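You operate a simulated robot arm through the tools that you are given. There is no shell and no other tool.

You run a simulated robot arm. Do the job below in one go: nothing can be reset, and whatever is moved stays where it is left.

JOB
Put things in order on the top of the bench. At the end: the brown pack stands where the orange measure stood; the white tube stands where the brown pack stood; the teal pad stands where the white tube stood; the orange measure stands on top of the green shade; whatever was shut is shut again. Leave all else as you found it, and nothing knocked over.

The check looks at the end state, three seconds after you hand in, the way a careful person would. Anything else that was tipped, shoved, dropped, spilled or broken makes it a failure.

ROBOT AND FRAMES
A 7-joint arm with a two-finger parallel gripper, fixed in place. Base frame: the origin is at the foot of the arm, x ahead of it, y to its left, z up; the work surface is at about z = 860. Readings come in mm, degrees, newtons and seconds.
With the tool pointing down near the work surface it reaches from about 300 to 700 mm from the base axis. Its first joint turns from -66.0 to 66.0 degrees. Payload 1.57 kg.
The tool frame sits at the grasp point between the pads (the TCP): z along the fingers, y along the line on which they close. The tips reach 30 mm beyond it. Largest opening 110 mm; finger width 24, thickness 12; the body of the gripper, 48 by 112 mm, starts 78 mm behind the TCP.
Orientation is told as [roll, pitch, yaw] about the base's x, y, z axes, in that order, counted from this pose: with the fingers straight down and closing along the base's y, the tool's x points along the base's -x, its y along +y and its z along -z.

CONTROLS
- The arm moves only by the tool nudge_tool. Its argument "steps" is one flat list of numbers, 7 for each row, row after row: the shift along the tool's x, y, z in cm, then the turn, a rotation vector about the tool's x, y, z in rad, then the gripper command, from -1 (shut) to 1 (fully open), values between in proportion. In form: [tx, ty, tz, ax, ay, az, gripper, tx, ty, tz, ax, ay, az, gripper, ...]. A call has 1 to 20 rows; each row is the pose to reach, as a shift and turn from the pose commanded when the call began, along the tool's axes at that moment. Rows are played at 5 a second. More than 50 mm and 8.6 degrees between two rows, or a gripper value outside its range, and nothing of the call is played. Where a pose cannot be reached the arm comes as near as it can. A force on the tool above 40 N (or 10 N above the force at the start of the call, whichever is more), or a blocked arm, ends the call early, and 0.2 s more pass. Each finger travels about 108 mm/s and halts on what it meets, pressing with about 38 N; the grip force reading is that of the motor and also rises with nothing between the fingers. The clock runs only during rows and for 0.2 s after the last one: add rows that repeat a pose to give the fingers time. The reply holds the time, the measured pose of the TCP, the force on the tool along the base axes, the opening and the grip force, in the units named above and with some noise, with the torque about the TCP (base axes, N m) and any sound that the robot's microphone picked up.
- Cameras (640 x 400 px; columns grow to the right, rows downward): "scene" is fixed at [176.9, -403.4, 1401.2]; the picture's right is [0.65, -0.76, 0.00], its down [-0.46, -0.39, -0.79] and it looks along [0.60, 0.51, -0.61] (base axes); focal length 374 px, centre (320, 200). "wrist" rides on the gripper at [70, 16, -141] in the tool frame; the picture's right is [-0.23, 0.97, 0.00], its down [-0.86, -0.20, -0.48] and it looks along [-0.47, -0.11, 0.88] (tool axes); focal length 222 px, centre (320, 200). There is no depth. A picture from a camera that has moved, and an enlarged one, comes with that camera's place and axes in the base frame and with its lens.
- get_image(camera): a new picture of that camera. No time passes.
- inspect(camera, box): a new picture of the part [left, top, right, bottom] of that camera's present view, enlarged. No time passes.
- finish_job(): hands the job in; it is judged then, once.

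Places have to be worked out from the pictures, the camera data and where the tool is seen. Open the gripper and draw the arm clear of the work before you hand the job in, unless the task says otherwise.

The tools are called after ">>>" as name(argument=value, ...) on one line, values as JSON. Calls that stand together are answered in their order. nudge_tool: Moves the arm, as the interface text tells. Its arguments: {"type":"object","properties":{"steps":{"type":"array","items":{"type":"number"}}},"required":["steps"]} The other tools are called the same way: get_image (camera) takes a picture; inspect (camera, box) takes an enlarged picture of a part of a camera's view; finish_job () hands the job in.

At the start:

```text
t: 0.0
ee_pos: [410.7, -57.5, 1160.7]
ee_rot: [0.0, -0.1, 0.0]
wrist_force: [-0.1, -0.9, 1.0]
torque: [-0.01, 0.02, -0.03]
opening: 110.2
finger_force: 0.0
```

scene: 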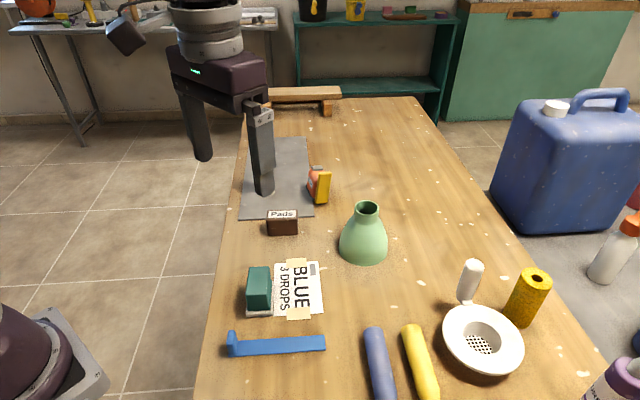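
wrist: 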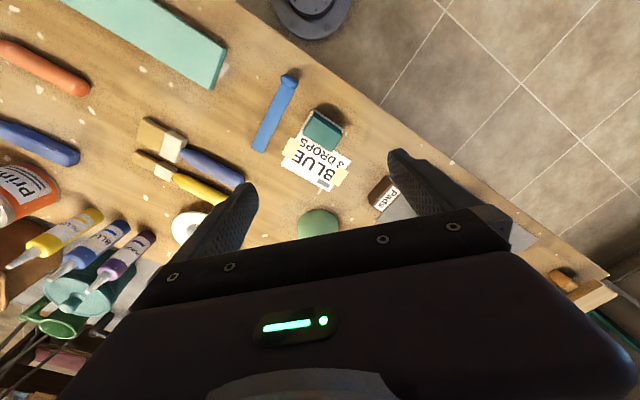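

I'll begin by looking closely at the scene to identify the objects.

>>> inspect(camera="scene", box=[220, 120, 400, 240])

>>> inspect(camera="scene", box=[210, 230, 350, 370])

>>> inspect(camera="scene", box=[330, 180, 640, 400])

>>> inspect(camera="wrist", box=[230, 60, 430, 250])

```text
3.33 times, centred on (310, 180) of scene
camera zoom: at [176.9, -403.4, 1401.2], right [0.65, -0.76, 0.0], down [-0.46, -0.39, -0.79], along [0.6, 0.51, -0.61], focal length 1246 px, centre (353, 267)
```

zoom: 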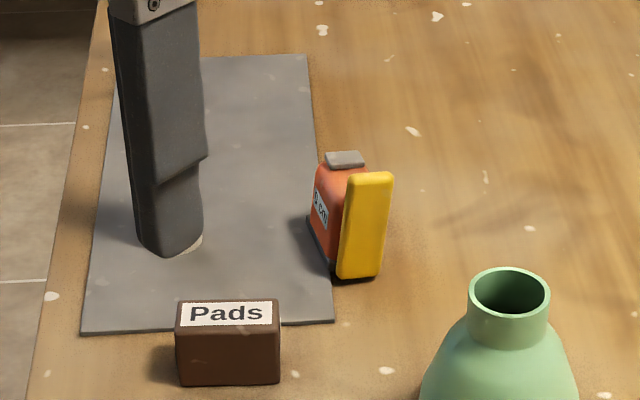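

```text
2.86 times, centred on (280, 300) of scene
camera zoom: at [176.9, -403.4, 1401.2], right [0.65, -0.76, 0.0], down [-0.46, -0.39, -0.79], along [0.6, 0.51, -0.61], focal length 1068 px, centre (434, -86)
```

zoom: 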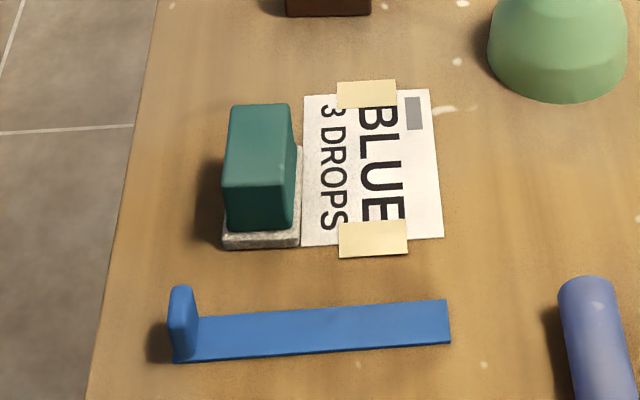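

```text
1.82 times, centred on (485, 290) of scene
camera zoom: at [176.9, -403.4, 1401.2], right [0.65, -0.76, 0.0], down [-0.46, -0.39, -0.79], along [0.6, 0.51, -0.61], focal length 679 px, centre (20, 36)
```

zoom: 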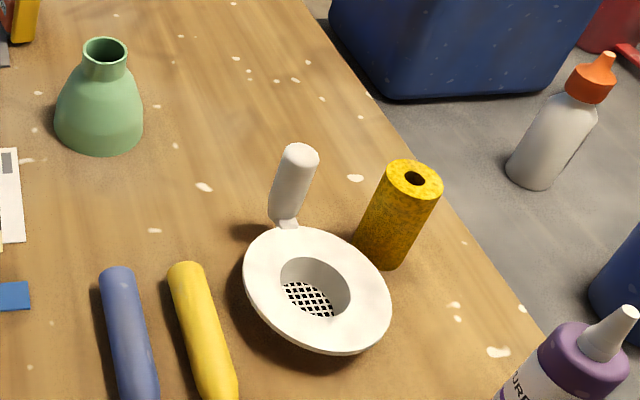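

```text
2.11 times, centred on (330, 155) of wrist
camera zoom: at [340.9, -40.8, 1301.7], right [0.23, 0.97, 0.0], down [0.86, -0.2, 0.48], along [0.47, -0.11, -0.88], focal length 468 px, centre (299, 295)
```

zoom: 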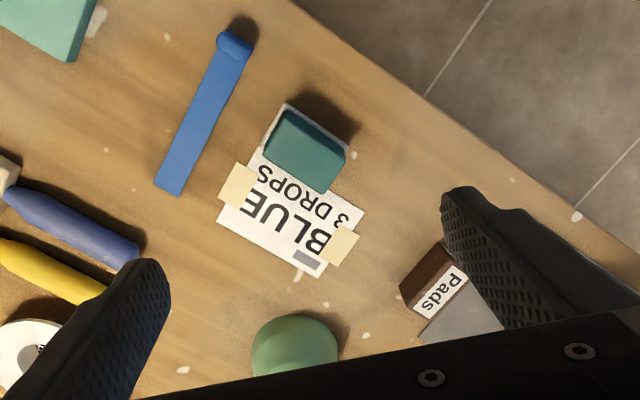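

Let me look closely at the other areas visible in both cameras before moving.

>>> inspect(camera="wrist", box=[0, 0, 260, 200])

>>> inspect(camera="wrist", box=[0, 160, 220, 400])

>>> inspect(camera="scene", box=[210, 60, 450, 180])

>>> inspect(camera="scene", box=[270, 0, 640, 130])

>>> inspect(camera="scene", box=[0, 0, 280, 160])

```text
2.00 times, centred on (130, 100) of wrist
camera zoom: at [340.9, -40.8, 1301.7], right [0.23, 0.97, 0.0], down [0.86, -0.2, 0.48], along [0.47, -0.11, -0.88], focal length 444 px, centre (700, 400)
```

zoom: 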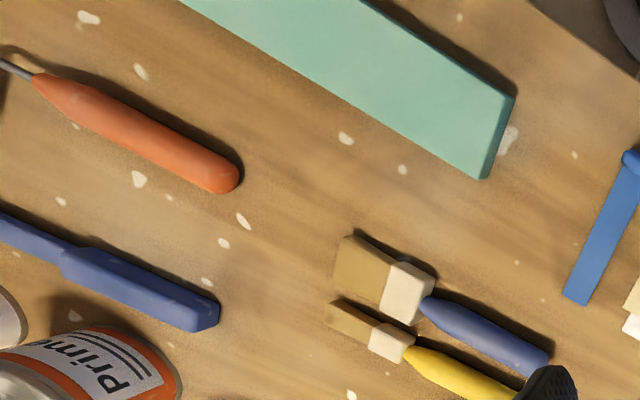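

```text
1.67 times, centred on (110, 280) of wrist
camera zoom: at [340.9, -40.8, 1301.7], right [0.23, 0.97, 0.0], down [0.86, -0.2, 0.48], along [0.47, -0.11, -0.88], focal length 370 px, centre (670, 67)
```

zoom: 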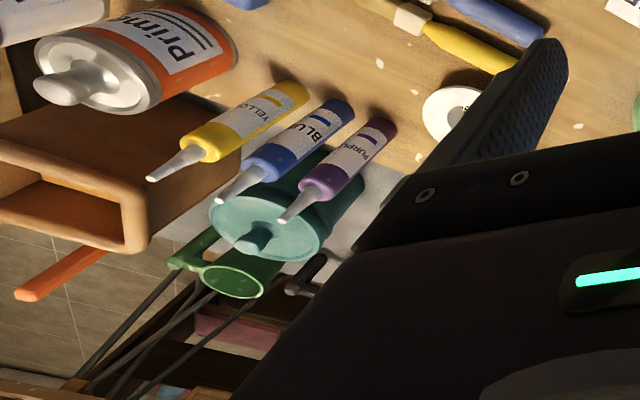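

```text
2.67 times, centred on (330, 120) of scene
camera zoom: at [176.9, -403.4, 1401.2], right [0.65, -0.76, 0.0], down [-0.46, -0.39, -0.79], along [0.6, 0.51, -0.61], focal length 996 px, centre (293, 413)
```

zoom: 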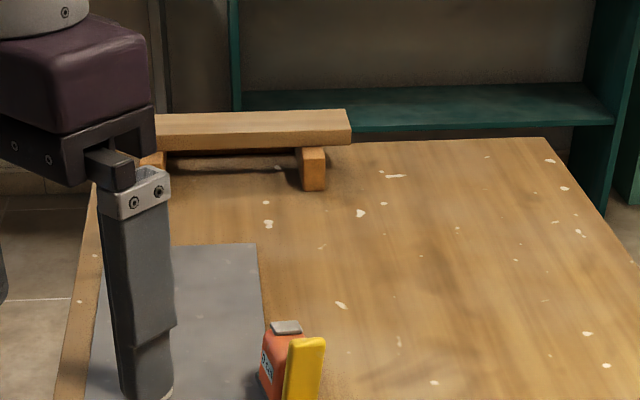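

```text
1.73 times, centred on (455, 65) of scene
camera zoom: at [176.9, -403.4, 1401.2], right [0.65, -0.76, 0.0], down [-0.46, -0.39, -0.79], along [0.6, 0.51, -0.61], focal length 646 px, centre (86, 434)
```

zoom: 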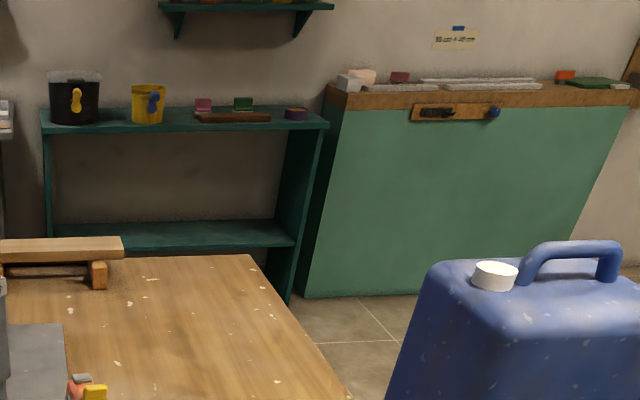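

```text
2.29 times, centred on (140, 80) of scene
camera zoom: at [176.9, -403.4, 1401.2], right [0.65, -0.76, 0.0], down [-0.46, -0.39, -0.79], along [0.6, 0.51, -0.61], focal length 854 px, centre (731, 474)
```

zoom: 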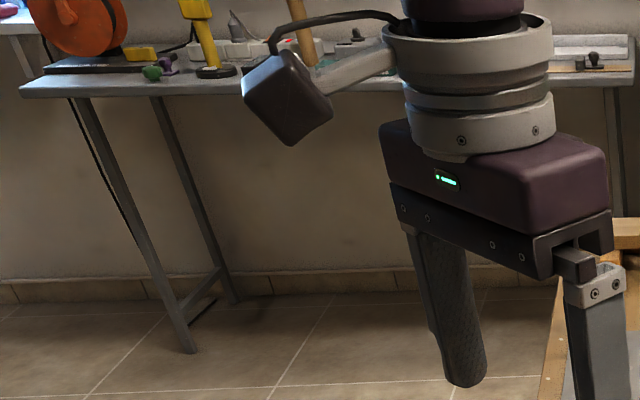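

The white object beside the strainer may be the white tube, but I need a better view. I'm moving the arm to the -y side at the present height, which is well above everything on the bench.

>>> nudge_tool(steps=[0, -4, 0, 0, 0, 0, 1, 0, -8, 0, 0, 0, 0, 1, 0, -12, 0, 0, 0, 0, 1, 0, -16, 0, 0, 0, 0, 1, 0, -20, 0, 0, 0, 0, 1, 0, -24, 0, 0, 0, 0, 1, 0, -24, 0, 0, 0, 0, 1])

>>> get_image(camera="wrist")

>>> get_image(camera="scene")

```text
t: 1.6
ee_pos: [413.5, -300.2, 1156.1]
ee_rot: [0.0, -0.1, 0.0]
wrist_force: [1.0, 0.1, 1.0]
torque: [0.01, -0.01, -0.01]
opening: 110.0
finger_force: 0.1
```

```text
taken
camera wrist: at [343.1, -282.0, 1297.9], right [0.23, 0.97, 0.0], down [0.86, -0.2, 0.48], along [0.47, -0.11, -0.88], focal length 222 px, centre (320, 200)
```

wrist: 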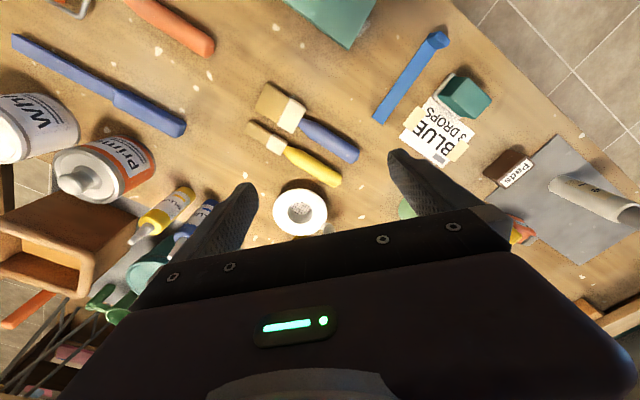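

```text
taken
```

scene: 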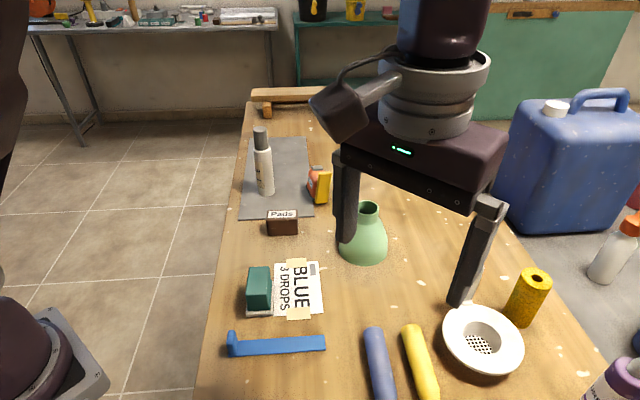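

There is a white tube with a dark cap standing on the grey mat, which the finger hid before. I'll zoom in on it from both cameras.

>>> inspect(camera="scene", box=[225, 115, 345, 245])

>>> inspect(camera="wrist", box=[460, 110, 640, 290])

>>> inspect(camera="wrist", box=[370, 20, 560, 220])

>>> inspect(camera="wrist", box=[0, 70, 340, 330])

```text
3.08 times, centred on (285, 180) of scene
camera zoom: at [176.9, -403.4, 1401.2], right [0.65, -0.76, 0.0], down [-0.46, -0.39, -0.79], along [0.61, 0.51, -0.61], focal length 1150 px, centre (428, 262)
```

zoom: 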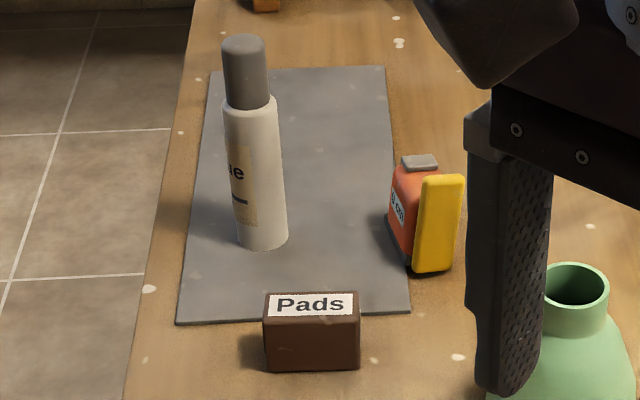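

```text
2.22 times, centred on (550, 200) of wrist
camera zoom: at [343.1, -282.0, 1297.9], right [0.23, 0.97, 0.0], down [0.86, -0.2, 0.48], along [0.47, -0.11, -0.88], focal length 494 px, centre (-191, 200)
```

zoom: 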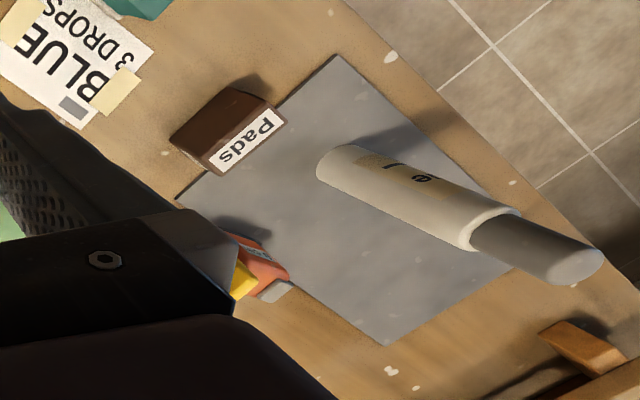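

```text
2.00 times, centred on (465, 120) of wrist
camera zoom: at [343.1, -282.0, 1297.9], right [0.23, 0.97, 0.0], down [0.86, -0.2, 0.48], along [0.47, -0.11, -0.88], focal length 444 px, centre (30, 360)
```

zoom: 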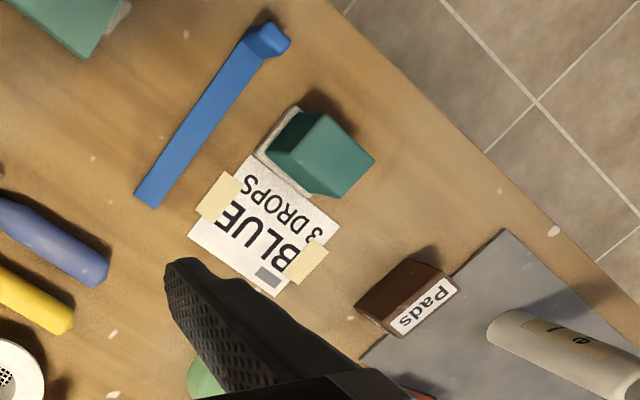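

```text
1.54 times, centred on (170, 200) of wrist
camera zoom: at [343.1, -282.0, 1297.9], right [0.23, 0.97, 0.0], down [0.86, -0.2, 0.48], along [0.47, -0.11, -0.88], focal length 342 px, centre (551, 200)
```

zoom: 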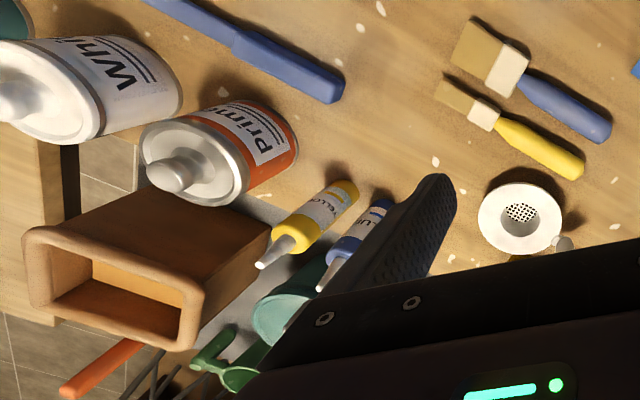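

The white tube is the tall glue tube on the mat, near (645,163), with its top at about z 1035. I'll move above the measure and pack area, staying above z 1090 at the fingertips, for a close view.

>>> nudge_tool(steps=[-2, 3, 0, 0, 0, 0, 1, -4, 6, 0, 0, 0, 0, 1, -6, 9, 0, 0, 0, 0, 1, -8, 12, 0, 0, 0, 0, 1, -10, 15, 0, 0, 0, 0, 1, -12, 18, 0, 0, 0, 0, 1, -14, 21, 0, 0, 0, 0, 1, -16, 24, 0.5, 0, 0, 0, 1, -18, 27, 1, 0, 0, 0, 1, -18.7, 28, 1.5, 0, 0, 0, 1, -18.7, 28, 1.5, 0, 0, 0, 1])

>>> get_image(camera="wrist")

>>> get_image(camera="scene")

```text
t: 4.0
ee_pos: [595.4, -18.9, 1145.1]
ee_rot: [0.0, 0.0, 0.1]
wrist_force: [0.3, 0.4, 0.4]
torque: [0.0, 0.0, 0.02]
opening: 110.3
finger_force: 0.0
```

```text
taken
camera wrist: at [526.3, -1.8, 1286.2], right [0.23, 0.97, 0.0], down [0.86, -0.2, 0.48], along [0.47, -0.11, -0.88], focal length 222 px, centre (320, 200)
```

wrist: 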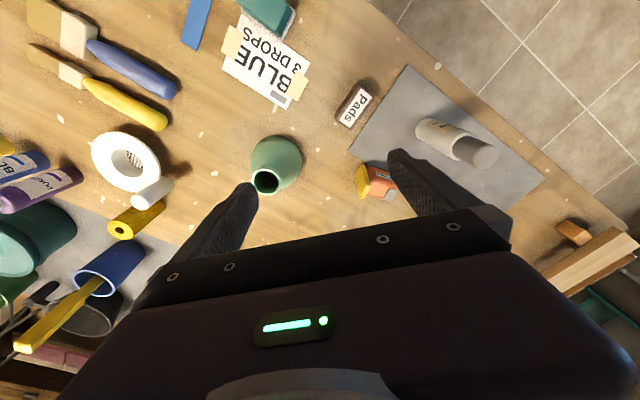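

```text
taken
```

scene: 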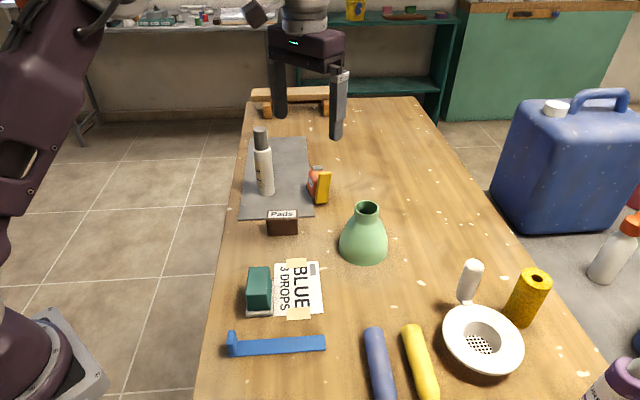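

Now zoom in on the measure, shade, pack and tube from this viewpoint.

>>> inspect(camera="wrist", box=[320, 130, 420, 210])

>>> inspect(camera="wrist", box=[220, 70, 400, 210])

>>> inspect(camera="wrist", box=[330, 60, 560, 220])

>>> inspect(camera="scene", box=[290, 150, 350, 215])

```text
5.00 times, centred on (370, 170) of wrist
camera zoom: at [526.3, -1.8, 1286.2], right [0.23, 0.97, 0.0], down [0.86, -0.2, 0.48], along [0.47, -0.11, -0.88], focal length 1111 px, centre (70, 350)
```

zoom: 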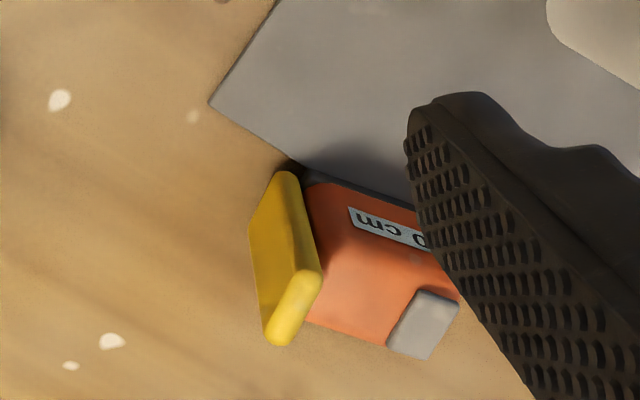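

```text
2.86 times, centred on (310, 140) of wrist
camera zoom: at [526.3, -1.8, 1286.2], right [0.23, 0.97, 0.0], down [0.86, -0.2, 0.48], along [0.47, -0.11, -0.88], focal length 635 px, centre (349, 371)
```

zoom: 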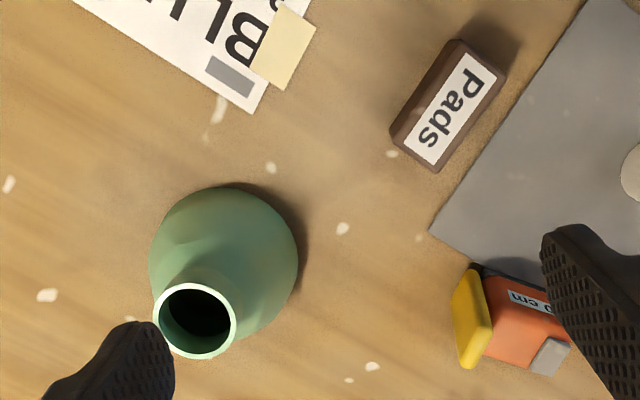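

```text
2.50 times, centred on (445, 140) of wrist
camera zoom: at [526.3, -1.8, 1286.2], right [0.23, 0.97, 0.0], down [0.86, -0.2, 0.48], along [0.47, -0.11, -0.88], focal length 555 px, centre (8, 350)
```

zoom: 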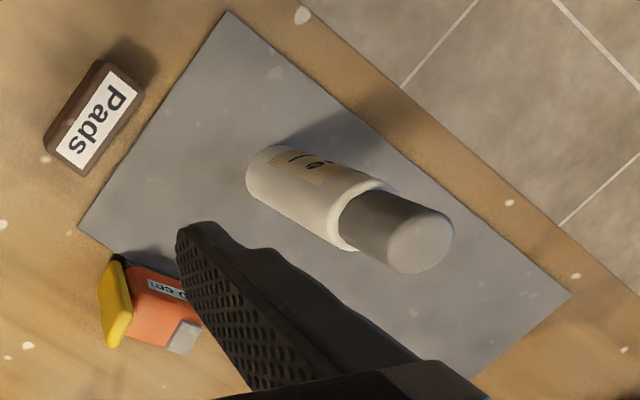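

```text
6.15 times, centred on (320, 182) of scene
camera zoom: at [177.0, -403.4, 1401.2], right [0.65, -0.76, 0.0], down [-0.46, -0.39, -0.79], along [0.6, 0.51, -0.61], focal length 2299 px, centre (320, 308)
```

zoom: 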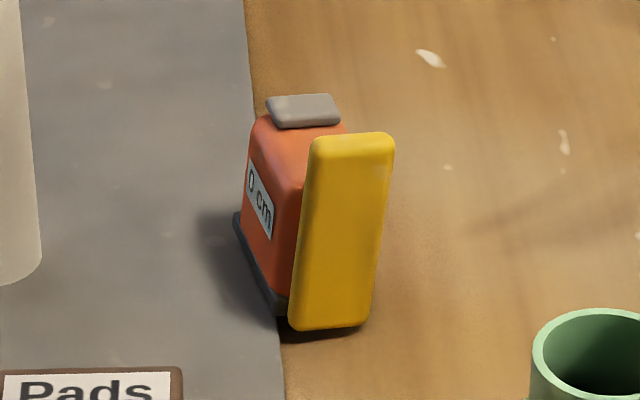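

The yellow plate and orange body might be one object, but both look tilted, so I want a closer view. I'll close the fingers to clear the view and move down and over to about (660,-60,1040), which is above the shade's top and clear of the tube.

>>> nudge_tool(steps=[-2, -1.5, 0, 0, 0, 0, 0.5, -4, -3, 0, 0, 0, 0, 0, -6.5, -4.1, 2, 0, 0, 0, -0.5, -6.5, -4.1, 5, 0, 0, 0, -1, -6.5, -4.1, 8, 0, 0, 0, -1, -6.5, -4.1, 10.5, 0, 0, 0, -1, -6.5, -4.1, 10.5, 0, 0, 0, -1])

>>> get_image(camera="wrist")

>>> inspect(camera="wrist", box=[340, 90, 500, 220])

```text
t: 5.6
ee_pos: [662.4, -60.7, 1042.2]
ee_rot: [0.0, 0.0, -0.2]
wrist_force: [0.6, -0.3, -0.2]
torque: [-0.01, -0.02, -0.04]
opening: 0.0
finger_force: 21.1
out of reach, approached as far as the arm can: row 2, 3, 4
```

```text
taken
camera wrist: at [592.7, -44.7, 1183.4], right [0.23, 0.97, 0.0], down [0.85, -0.2, 0.48], along [0.47, -0.11, -0.88], focal length 222 px, centre (320, 200)
```

wrist: 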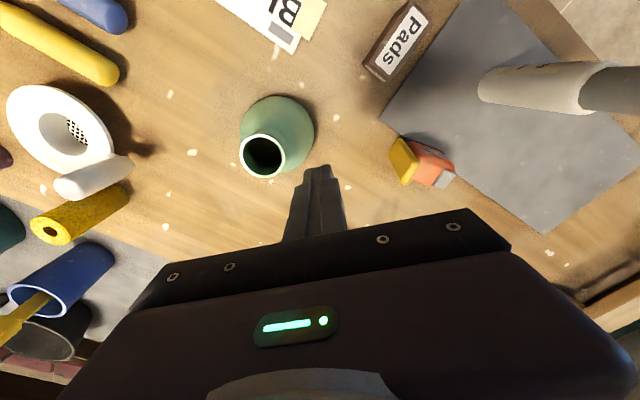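

```text
3.08 times, centred on (420, 155) of wrist
camera zoom: at [592.7, -44.7, 1183.4], right [0.23, 0.97, 0.0], down [0.85, -0.2, 0.48], along [0.47, -0.11, -0.88], focal length 684 px, centre (12, 338)
```

zoom: 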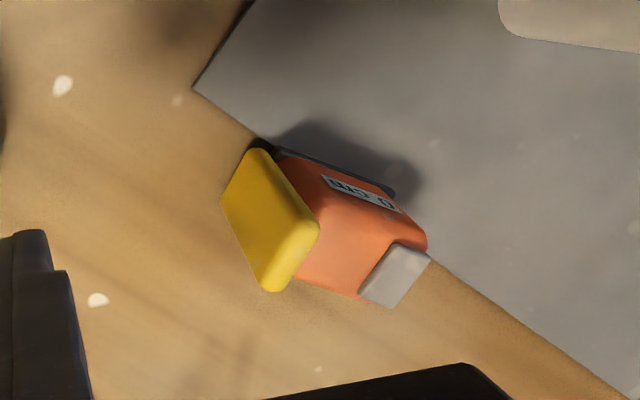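

The measure is a single body with a yellow front plate. It straddles the mat edge, leans slightly away from the mat, and is centred near (726,73), with its long axis at about 59° in plan. I'll test the reach there at a safe height (z≈1005) while yawing the tool about 59°, with the fingers opened to about 75 mm.

>>> nudge_tool(steps=[0, 2.5, 0, 0, 0, -0.1, -0.5, -1, 5, 0, 0, 0, -0.22, 0, -2, 7.5, 0, 0, 0, -0.34, 0.36, -3, 10, 1, 0, 0, -0.46, 0.36, -4, 12, 2, 0, 0, -0.58, 0.36, -5, 13, 3, 0, 0, -0.7, 0.36, -5.6, 13.4, 3.5, 0, 0, -0.82, 0.36, -6.0, 13.4, 3.7, 0, 0, -0.94, 0.36, -6.4, 13.4, 3.7, 0, 0, -1.03, 0.36, -6.4, 13.4, 3.7, 0, 0, -1.03, 0.36])

>>> get_image(camera="wrist")

>>> get_image(camera="scene")

```text
t: 7.8
ee_pos: [683.9, 65.8, 997.1]
ee_rot: [0.0, 0.0, 59.1]
wrist_force: [0.0, 0.2, -0.3]
torque: [0.0, 0.0, 0.01]
opening: 74.7
finger_force: 0.0
out of reach, approached as far as the arm can: row 3, 4, 5, 6, 7, 8, 9, 10
```

```text
taken
camera wrist: at [634.5, 14.8, 1138.1], right [-0.72, 0.7, 0.0], down [0.61, 0.63, 0.48], along [0.33, 0.34, -0.88], focal length 222 px, centre (320, 200)
```

wrist: 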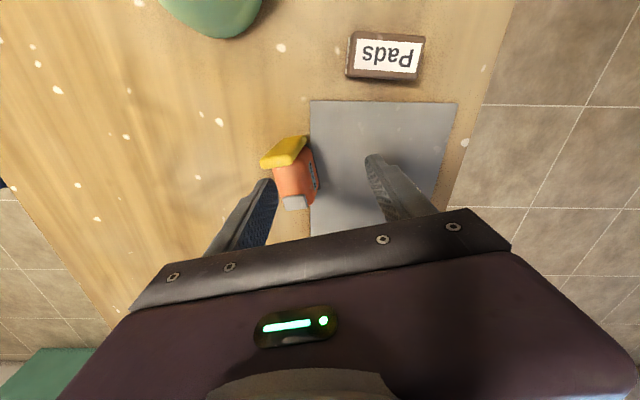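

```text
taken
```

scene: 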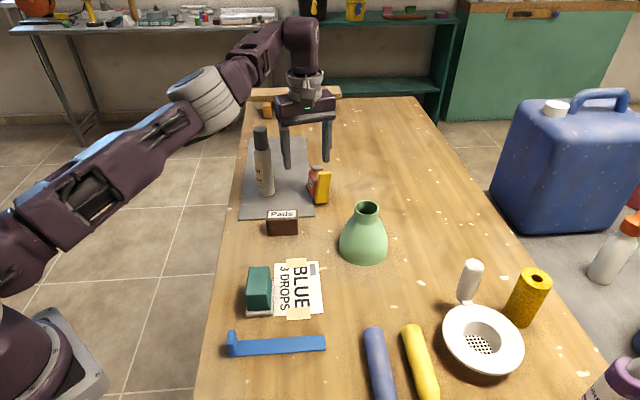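

With the tool vertical, reach stops at about 687 mm, so I'll need to tilt outward. First a zoom on the measure from this viewpoint to refine its geometry.

>>> inspect(camera="wrist", box=[240, 110, 370, 220])

>>> inspect(camera="wrist", box=[300, 0, 480, 120])

```text
3.64 times, centred on (305, 165) of wrist
camera zoom: at [634.5, 14.8, 1138.1], right [-0.72, 0.7, 0.0], down [0.61, 0.63, 0.48], along [0.33, 0.34, -0.88], focal length 808 px, centre (374, 327)
```

zoom: 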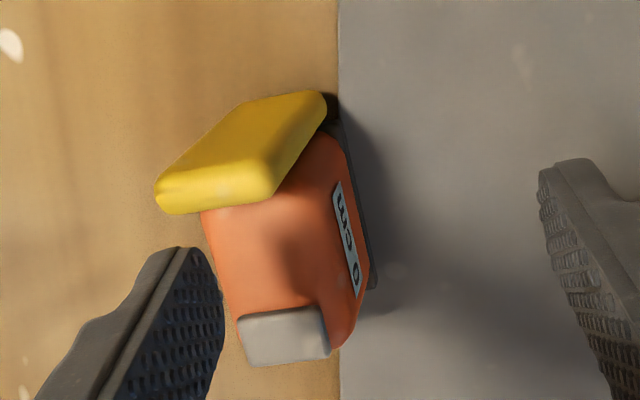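

```text
3.33 times, centred on (390, 60) of wrist
camera zoom: at [634.5, 14.8, 1138.1], right [-0.72, 0.7, 0.0], down [0.61, 0.63, 0.48], along [0.33, 0.34, -0.88], focal length 740 px, centre (87, 667)
```

zoom: 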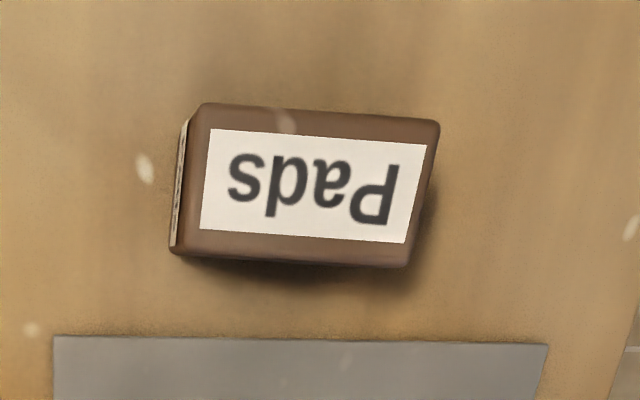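

I'll zoom further on the yellow/orange junction in the fixed camera to check whether the plate is attached to the measure.

>>> inspect(camera="scene", box=[302, 163, 338, 208])

>>> inspect(camera="wrist", box=[255, 125, 325, 180])

```text
8.89 times, centred on (320, 186) of scene
camera zoom: at [176.9, -403.4, 1401.2], right [0.65, -0.76, 0.0], down [-0.46, -0.39, -0.79], along [0.61, 0.51, -0.61], focal length 3321 px, centre (320, 329)
```

zoom: 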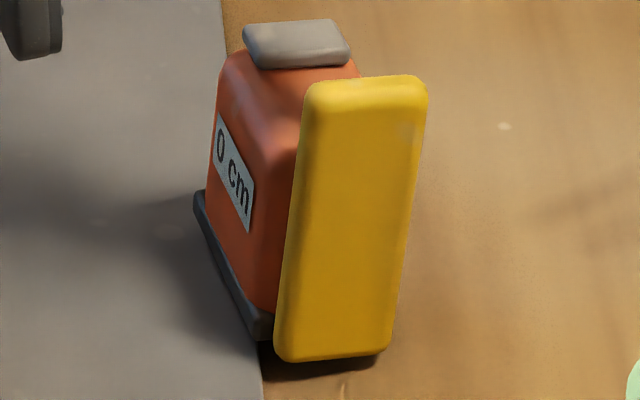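

```text
7.27 times, centred on (290, 152) of wrist
camera zoom: at [634.5, 14.8, 1138.1], right [-0.72, 0.7, 0.0], down [0.61, 0.63, 0.48], along [0.33, 0.34, -0.88], focal length 1615 px, centre (538, 546)
```

zoom: 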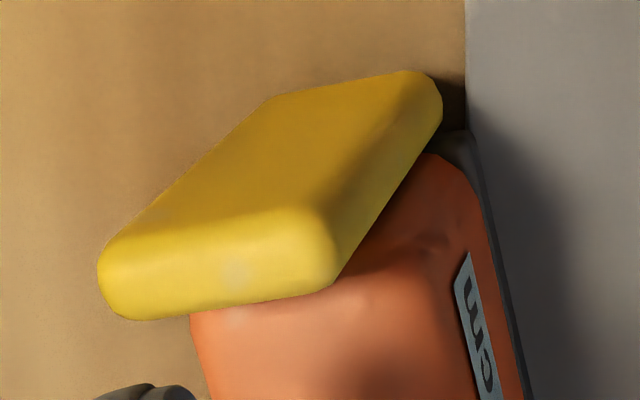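

The plate and body share the same lean, so I treat the measure as one rigid piece: body centre about (725,71), long axis at about 57°, width about 34 mm. I'll back off a little along tool x to find out which pose the controller regards as commanded after an unreachable target.

>>> nudge_tool(steps=[3, 0, 0, 0, 0, 0, 0.36, 6, 0, 0, 0, 0, 0, 0.36, 6, 0, 0, 0, 0, 0, 0.36])

```text
t: 8.6
ee_pos: [653.5, 14.0, 996.5]
ee_rot: [-0.1, 0.0, 59.0]
wrist_force: [-0.5, 0.2, -0.5]
torque: [-0.02, -0.03, -0.04]
opening: 74.7
finger_force: 0.1
```

Confirmed: the commanded pose is clamped to the one actually reached. Next I hover over the measure with a 0.35 rad tilt about the closing axis (fingers pointing outward), TCP at about (728,75.5,985), so the tips stay above the yellow plate's top (~938).

>>> nudge_tool(steps=[-1.5, -0.5, 0, 0, -0.06, 0, 0.36, -3, -1.1, 0, 0, -0.12, 0, 0.36, -4.5, -1.6, 0.2, 0, -0.18, 0, 0.36, -6, -2.1, 0.4, 0, -0.24, 0, 0.36, -7.5, -2.7, 0.7, 0, -0.3, 0, 0.36, -9.1, -3.2, 1.15, 0, -0.35, 0, 0.36, -9.1, -3.2, 1.15, 0, -0.35, 0, 0.36])

>>> get_image(camera="wrist")

>>> inspect(camera="scene", box=[230, 70, 390, 220])

```text
t: 10.2
ee_pos: [726.8, 78.0, 986.2]
ee_rot: [0.0, -20.0, 59.0]
wrist_force: [0.5, -0.5, 0.6]
torque: [-0.01, -0.03, -0.03]
opening: 74.6
finger_force: 0.0
```

```text
taken
camera wrist: at [655.5, -10.2, 1095.1], right [-0.73, 0.68, 0.08], down [0.5, 0.45, 0.74], along [0.47, 0.58, -0.66], focal length 222 px, centre (320, 200)
```

wrist: 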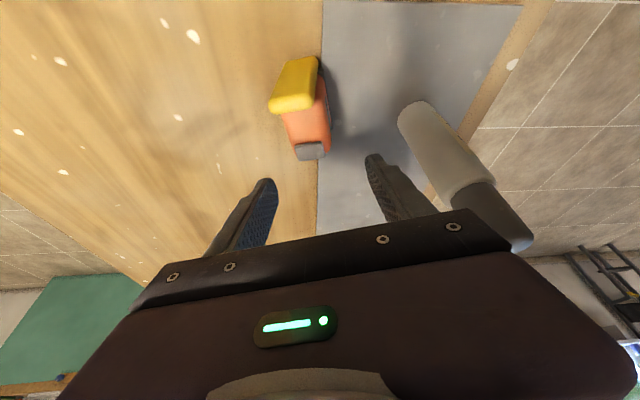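

```text
2.67 times, centred on (310, 145) of scene
camera zoom: at [176.9, -403.4, 1401.2], right [0.65, -0.76, 0.0], down [-0.46, -0.39, -0.79], along [0.6, 0.51, -0.61], focal length 996 px, centre (347, 347)
```

zoom: 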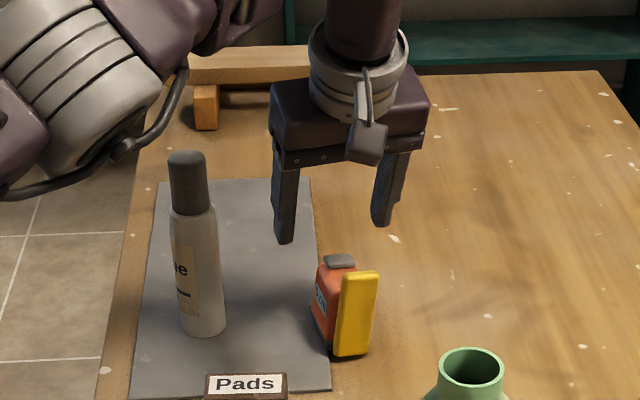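

Reached the hover pose. Zooming in on the measure between the fingers to check alignment before the descent.

>>> inspect(camera="wrist", box=[240, 40, 400, 240])

>>> inspect(camera="wrist", box=[255, 45, 345, 170])

```text
2.00 times, centred on (320, 140) of wrist
camera zoom: at [655.5, -10.2, 1095.1], right [-0.73, 0.68, 0.08], down [0.5, 0.45, 0.74], along [0.47, 0.58, -0.66], focal length 444 px, centre (320, 320)
```

zoom: 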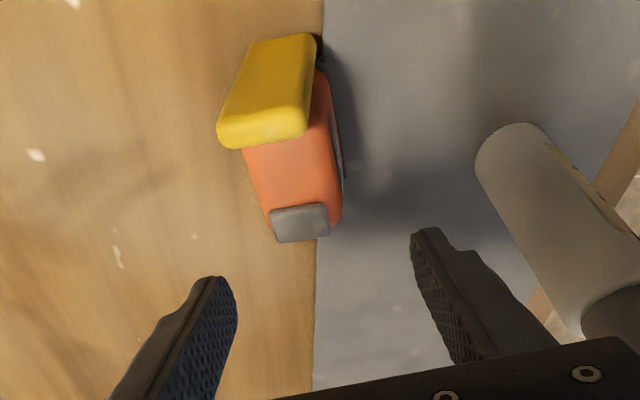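

```text
3.20 times, centred on (300, 108) of wrist
camera zoom: at [655.5, -10.2, 1095.1], right [-0.73, 0.68, 0.08], down [0.5, 0.45, 0.74], along [0.47, 0.58, -0.66], focal length 711 px, centre (384, 496)
```

zoom: 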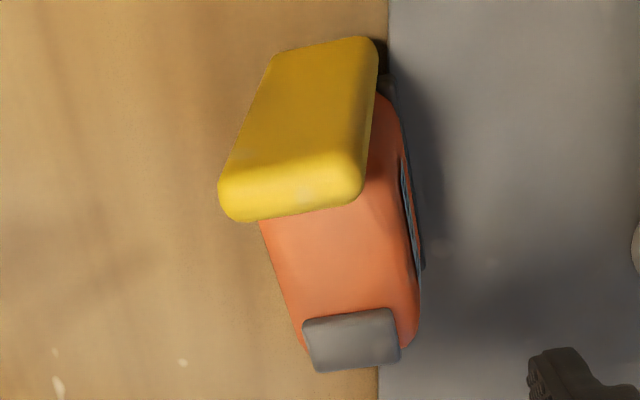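

The alignment is good; I need a 3 mm shift away from the mat side. Descending vertically 81 mm to TCP z≈905, where the tips are about 10 mm above the mat.

>>> nudge_tool(steps=[0.51, -0.1, 1.41, 0, 0, 0, 0.36, 1.03, -0.2, 2.82, 0, 0, 0, 0.36, 1.54, -0.3, 4.23, 0, 0, 0, 0.36, 2.05, -0.3, 5.64, 0, 0, 0, 0.36, 2.4, -0.3, 6.6, 0, 0, 0, 0.36, 2.77, -0.3, 7.61, 0, 0, 0, 0.36, 2.77, -0.3, 7.61, 0, 0, 0, 0.36])

>>> inspect(camera="wrist", box=[220, 60, 420, 240])

>>> inspect(camera="scene", box=[270, 120, 370, 220])

```text
t: 11.8
ee_pos: [733.2, 75.9, 905.0]
ee_rot: [0.1, -20.0, 59.0]
wrist_force: [-0.3, 0.0, 1.0]
torque: [0.02, -0.03, -0.01]
opening: 74.9
finger_force: 0.0
```

```text
2.22 times, centred on (320, 150) of wrist
camera zoom: at [659.8, -12.2, 1013.5], right [-0.72, 0.68, 0.08], down [0.5, 0.45, 0.74], along [0.47, 0.58, -0.67], focal length 494 px, centre (320, 311)
```

zoom: 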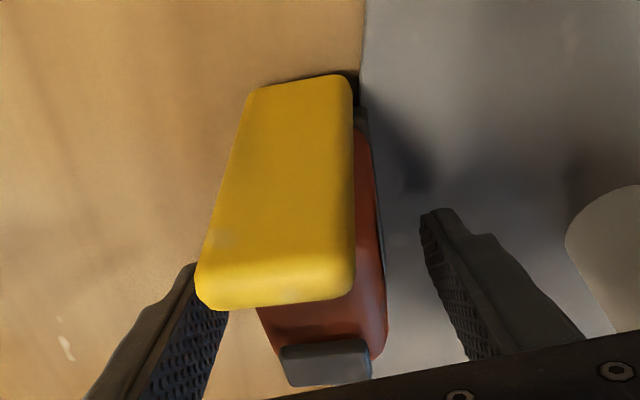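

```text
4.00 times, centred on (320, 170) of scene
camera zoom: at [176.9, -403.4, 1401.2], right [0.65, -0.76, 0.0], down [-0.46, -0.39, -0.79], along [0.6, 0.51, -0.61], focal length 1495 px, centre (320, 320)
```

zoom: 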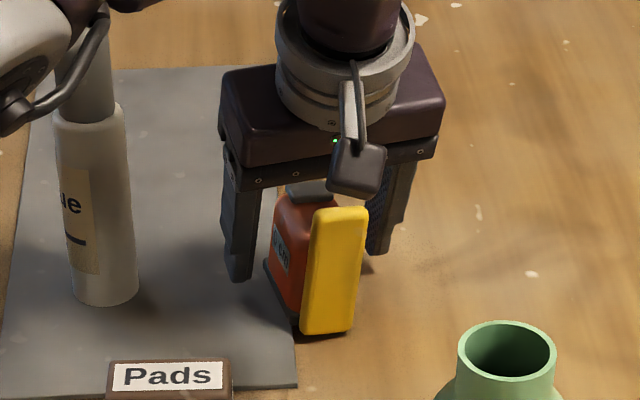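

The fingers straddle the body with the left finger clear behind the yellow plate. I'm closing gradually in place.

>>> nudge_tool(steps=[0, 0, 0, 0, 0, 0, 0.1, 0, 0, 0, 0, 0, 0, -0.1, 0, 0, 0, 0, 0, 0, -0.25, 0, 0, 0, 0, 0, 0, -0.4, 0, 0, 0, 0, 0, 0, -0.6, 0, 0, 0, 0, 0, 0, -1, 0, 0, 0, 0, 0, 0, -1, 0, 0, 0, 0, 0, 0, -1])

>>> inspect(camera="wrist", box=[220, 60, 420, 240])

>>> inspect(camera="scene", box=[270, 120, 370, 220])

```text
t: 13.6
ee_pos: [732.8, 77.0, 904.2]
ee_rot: [0.1, -20.1, 59.1]
wrist_force: [-0.6, 4.2, 2.4]
torque: [0.14, 0.12, -0.07]
opening: 37.6
finger_force: 38.3
```

```text
2.22 times, centred on (320, 150) of wrist
camera zoom: at [659.8, -12.0, 1013.8], right [-0.72, 0.68, 0.08], down [0.5, 0.45, 0.74], along [0.47, 0.58, -0.66], focal length 494 px, centre (320, 311)
```

zoom: 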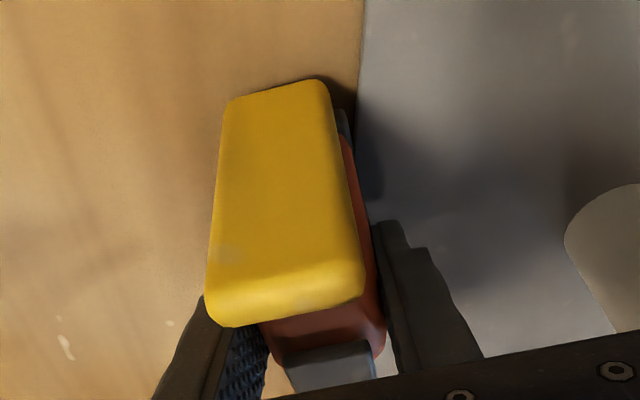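

```text
4.00 times, centred on (320, 170) of scene
camera zoom: at [176.9, -403.3, 1401.3], right [0.65, -0.76, 0.0], down [-0.46, -0.39, -0.79], along [0.61, 0.51, -0.61], focal length 1495 px, centre (320, 320)
```

zoom: 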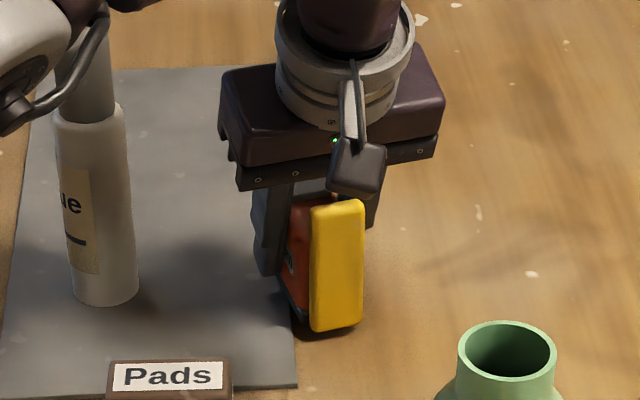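

The yellow plate straightened up together with the orange body, so it is one rigid measure, gripped at 37.6 mm with 38 N. Lifting 20 mm slowly to verify.

>>> nudge_tool(steps=[-0.1, 0, -0.28, 0, 0, 0, -1, -0.21, 0, -0.56, 0, 0, 0, -1, -0.34, 0, -0.94, 0, 0, 0, -1, -0.51, 0, -1.41, 0, 0, 0, -1, -0.68, 0, -1.88, 0, 0, 0, -1, -0.68, 0, -1.88, 0, 0, 0, -1])

>>> inspect(camera="wrist", box=[220, 60, 420, 240])

>>> inspect(camera="scene", box=[270, 120, 370, 220])

```text
t: 15.0
ee_pos: [732.0, 77.0, 925.2]
ee_rot: [0.0, -20.1, 59.1]
wrist_force: [-0.6, 0.7, -2.1]
torque: [0.05, -0.02, 0.0]
opening: 37.6
finger_force: 37.7
```

```text
2.22 times, centred on (320, 150) of wrist
camera zoom: at [658.4, -11.5, 1033.7], right [-0.73, 0.68, 0.08], down [0.5, 0.45, 0.74], along [0.47, 0.58, -0.66], focal length 494 px, centre (320, 311)
```

zoom: 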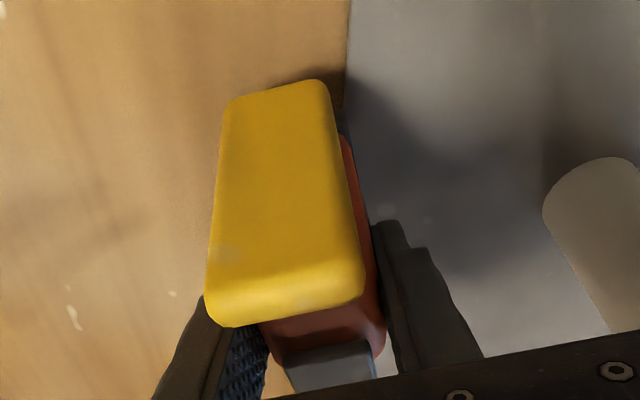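

```text
4.00 times, centred on (320, 170) of scene
camera zoom: at [177.0, -403.4, 1401.2], right [0.65, -0.76, 0.0], down [-0.46, -0.39, -0.79], along [0.6, 0.51, -0.61], focal length 1495 px, centre (320, 320)
```

zoom: 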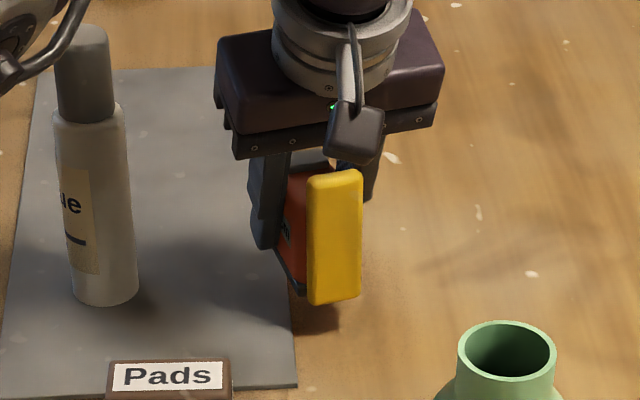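

The measure (~200 g) lifted cleanly in one piece. Now I zoom on the shade in both cameras to fix the centre and height of its neck.

>>> inspect(camera="scene", box=[330, 195, 400, 270])

>>> nudge_tool(steps=[-1.2, 0, -3.2, 0, 0, 0, -1, -2.4, 0, -6.4, 0, 0, 0, -1, -2.4, -2, -7, 0, 0, 0, -1, -1.4, -3.5, -8, 0, 0, 0.1, -1, 0, -4, -8, 0, 0, 0.2, -1, 2, -4, -8, 0, 0, 0.3, -1, 4, -4, -7.6, 0, 0, 0.4, -1, 4, -4, -7.6, 0, 0, 0.4, -1])

>>> get_image(camera="wrist")

>>> get_image(camera="scene")

```text
5.33 times, centred on (365, 232) of scene
camera zoom: at [177.0, -403.4, 1401.2], right [0.65, -0.76, 0.0], down [-0.46, -0.39, -0.79], along [0.6, 0.51, -0.61], focal length 1993 px, centre (80, 27)
```

zoom: 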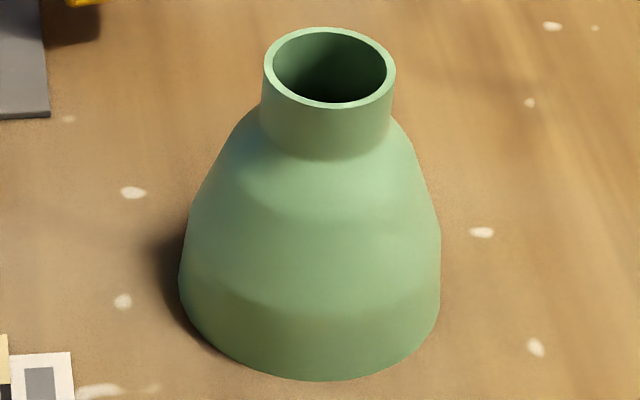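

```text
t: 16.8
ee_pos: [734.0, 1.6, 982.8]
ee_rot: [8.1, -18.4, 34.7]
wrist_force: [0.4, -1.0, -2.6]
torque: [0.05, -0.02, 0.01]
opening: 37.6
finger_force: 38.1
out of reach, approached as far as the arm can: row 3, 4, 5, 6, 7
```

```text
taken
camera wrist: at [644.4, -63.6, 1095.4], right [-0.41, 0.89, 0.2], down [0.7, 0.16, 0.69], along [0.58, 0.42, -0.69], focal length 222 px, centre (320, 200)
```

wrist: 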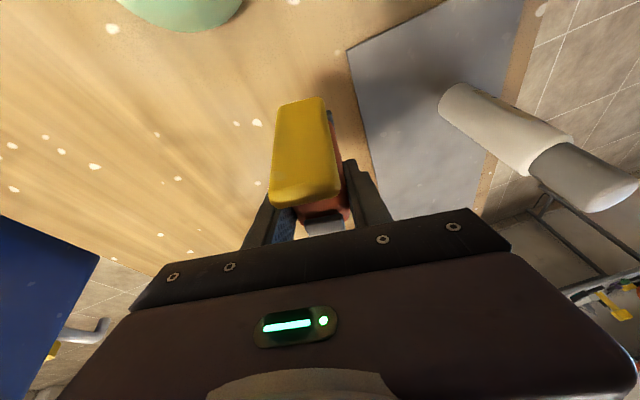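

```text
taken
```

scene: 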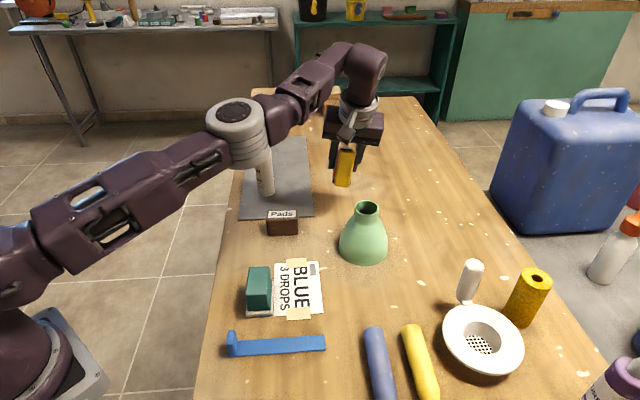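

The yaw about the tool axis introduced some roll, so I'll correct the orientation to keep the measure upright (roll 0, pitch -20, yaw ~34). Then I carry it to a hover over the shade's neck, estimated at (644,-119.5,~965), with the TCP at z≈1040.

>>> nudge_tool(steps=[2.2, 0.2, -1.9, 0.036, -0.0075, 0.003, -1, 4.44, 0.45, -3.8, 0.072, -0.015, 0.0055, -1, 6.3, 0.15, -6.3, 0.109, -0.022, 0.008, -1, 8.2, -0.14, -8.9, 0.145, -0.03, 0.011, -1, 9.4, -1.8, -9.5, 0.145, -0.03, 0.011, -1, 10.6, -3.5, -10.15, 0.145, -0.03, 0.011, -1, 10.6, -3.5, -10.15, 0.145, -0.03, 0.011, -1])

>>> get_image(camera="wrist")

>>> inspect(camera="scene", box=[310, 110, 430, 270])

```text
t: 18.4
ee_pos: [654.4, -112.4, 1039.9]
ee_rot: [0.0, -20.0, 34.1]
wrist_force: [0.3, -0.4, -2.7]
torque: [0.03, -0.01, -0.02]
opening: 37.5
finger_force: 37.9
```

```text
taken
camera wrist: at [550.2, -161.8, 1148.2], right [-0.37, 0.93, 0.08], down [0.64, 0.19, 0.74], along [0.67, 0.32, -0.66], focal length 222 px, centre (320, 200)
```

wrist: 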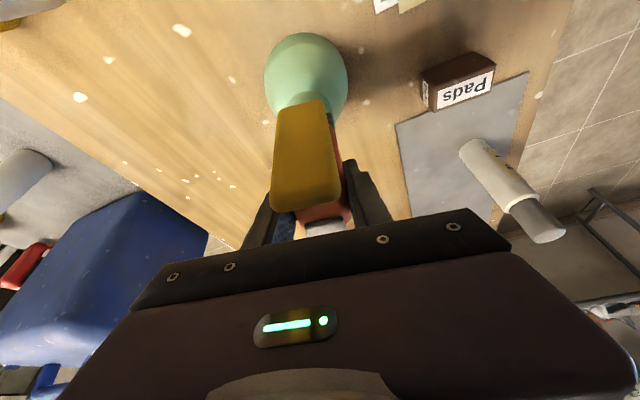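

```text
2.50 times, centred on (370, 190) of scene
camera zoom: at [177.0, -403.4, 1401.2], right [0.65, -0.76, 0.0], down [-0.46, -0.39, -0.79], along [0.6, 0.51, -0.61], focal length 934 px, centre (195, 225)
```

zoom: 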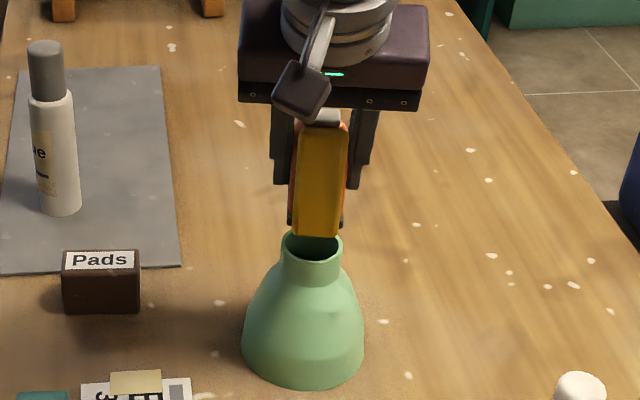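

Well positioned; the measure is upright. I zoom in from both cameras to measure the offset between the measure's underside and the neck.

>>> inspect(camera="wrist", box=[250, 25, 370, 145])

>>> inspect(camera="scene", box=[340, 150, 396, 230])

```text
3.33 times, centred on (310, 85) of wrist
camera zoom: at [550.2, -161.8, 1148.2], right [-0.37, 0.93, 0.08], down [0.64, 0.19, 0.74], along [0.67, 0.32, -0.66], focal length 740 px, centre (353, 583)
```

zoom: 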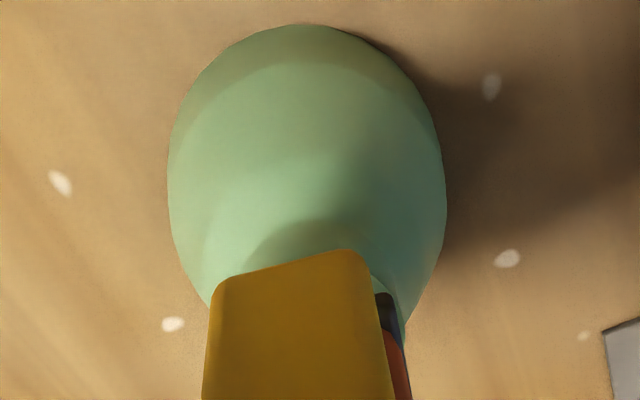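

```text
5.00 times, centred on (368, 190) of scene
camera zoom: at [177.0, -403.4, 1401.2], right [0.65, -0.76, 0.0], down [-0.46, -0.39, -0.79], along [0.6, 0.51, -0.61], focal length 1868 px, centre (80, 250)
```

zoom: 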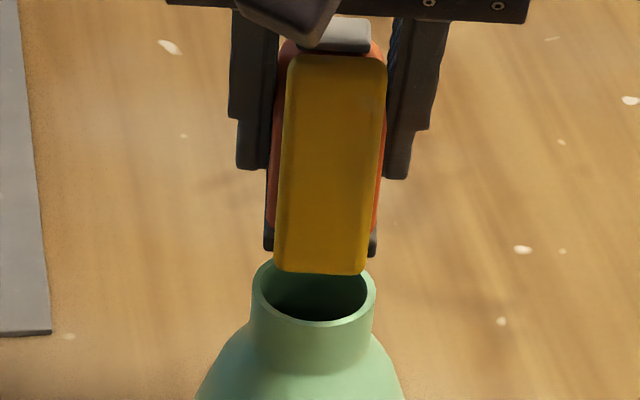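

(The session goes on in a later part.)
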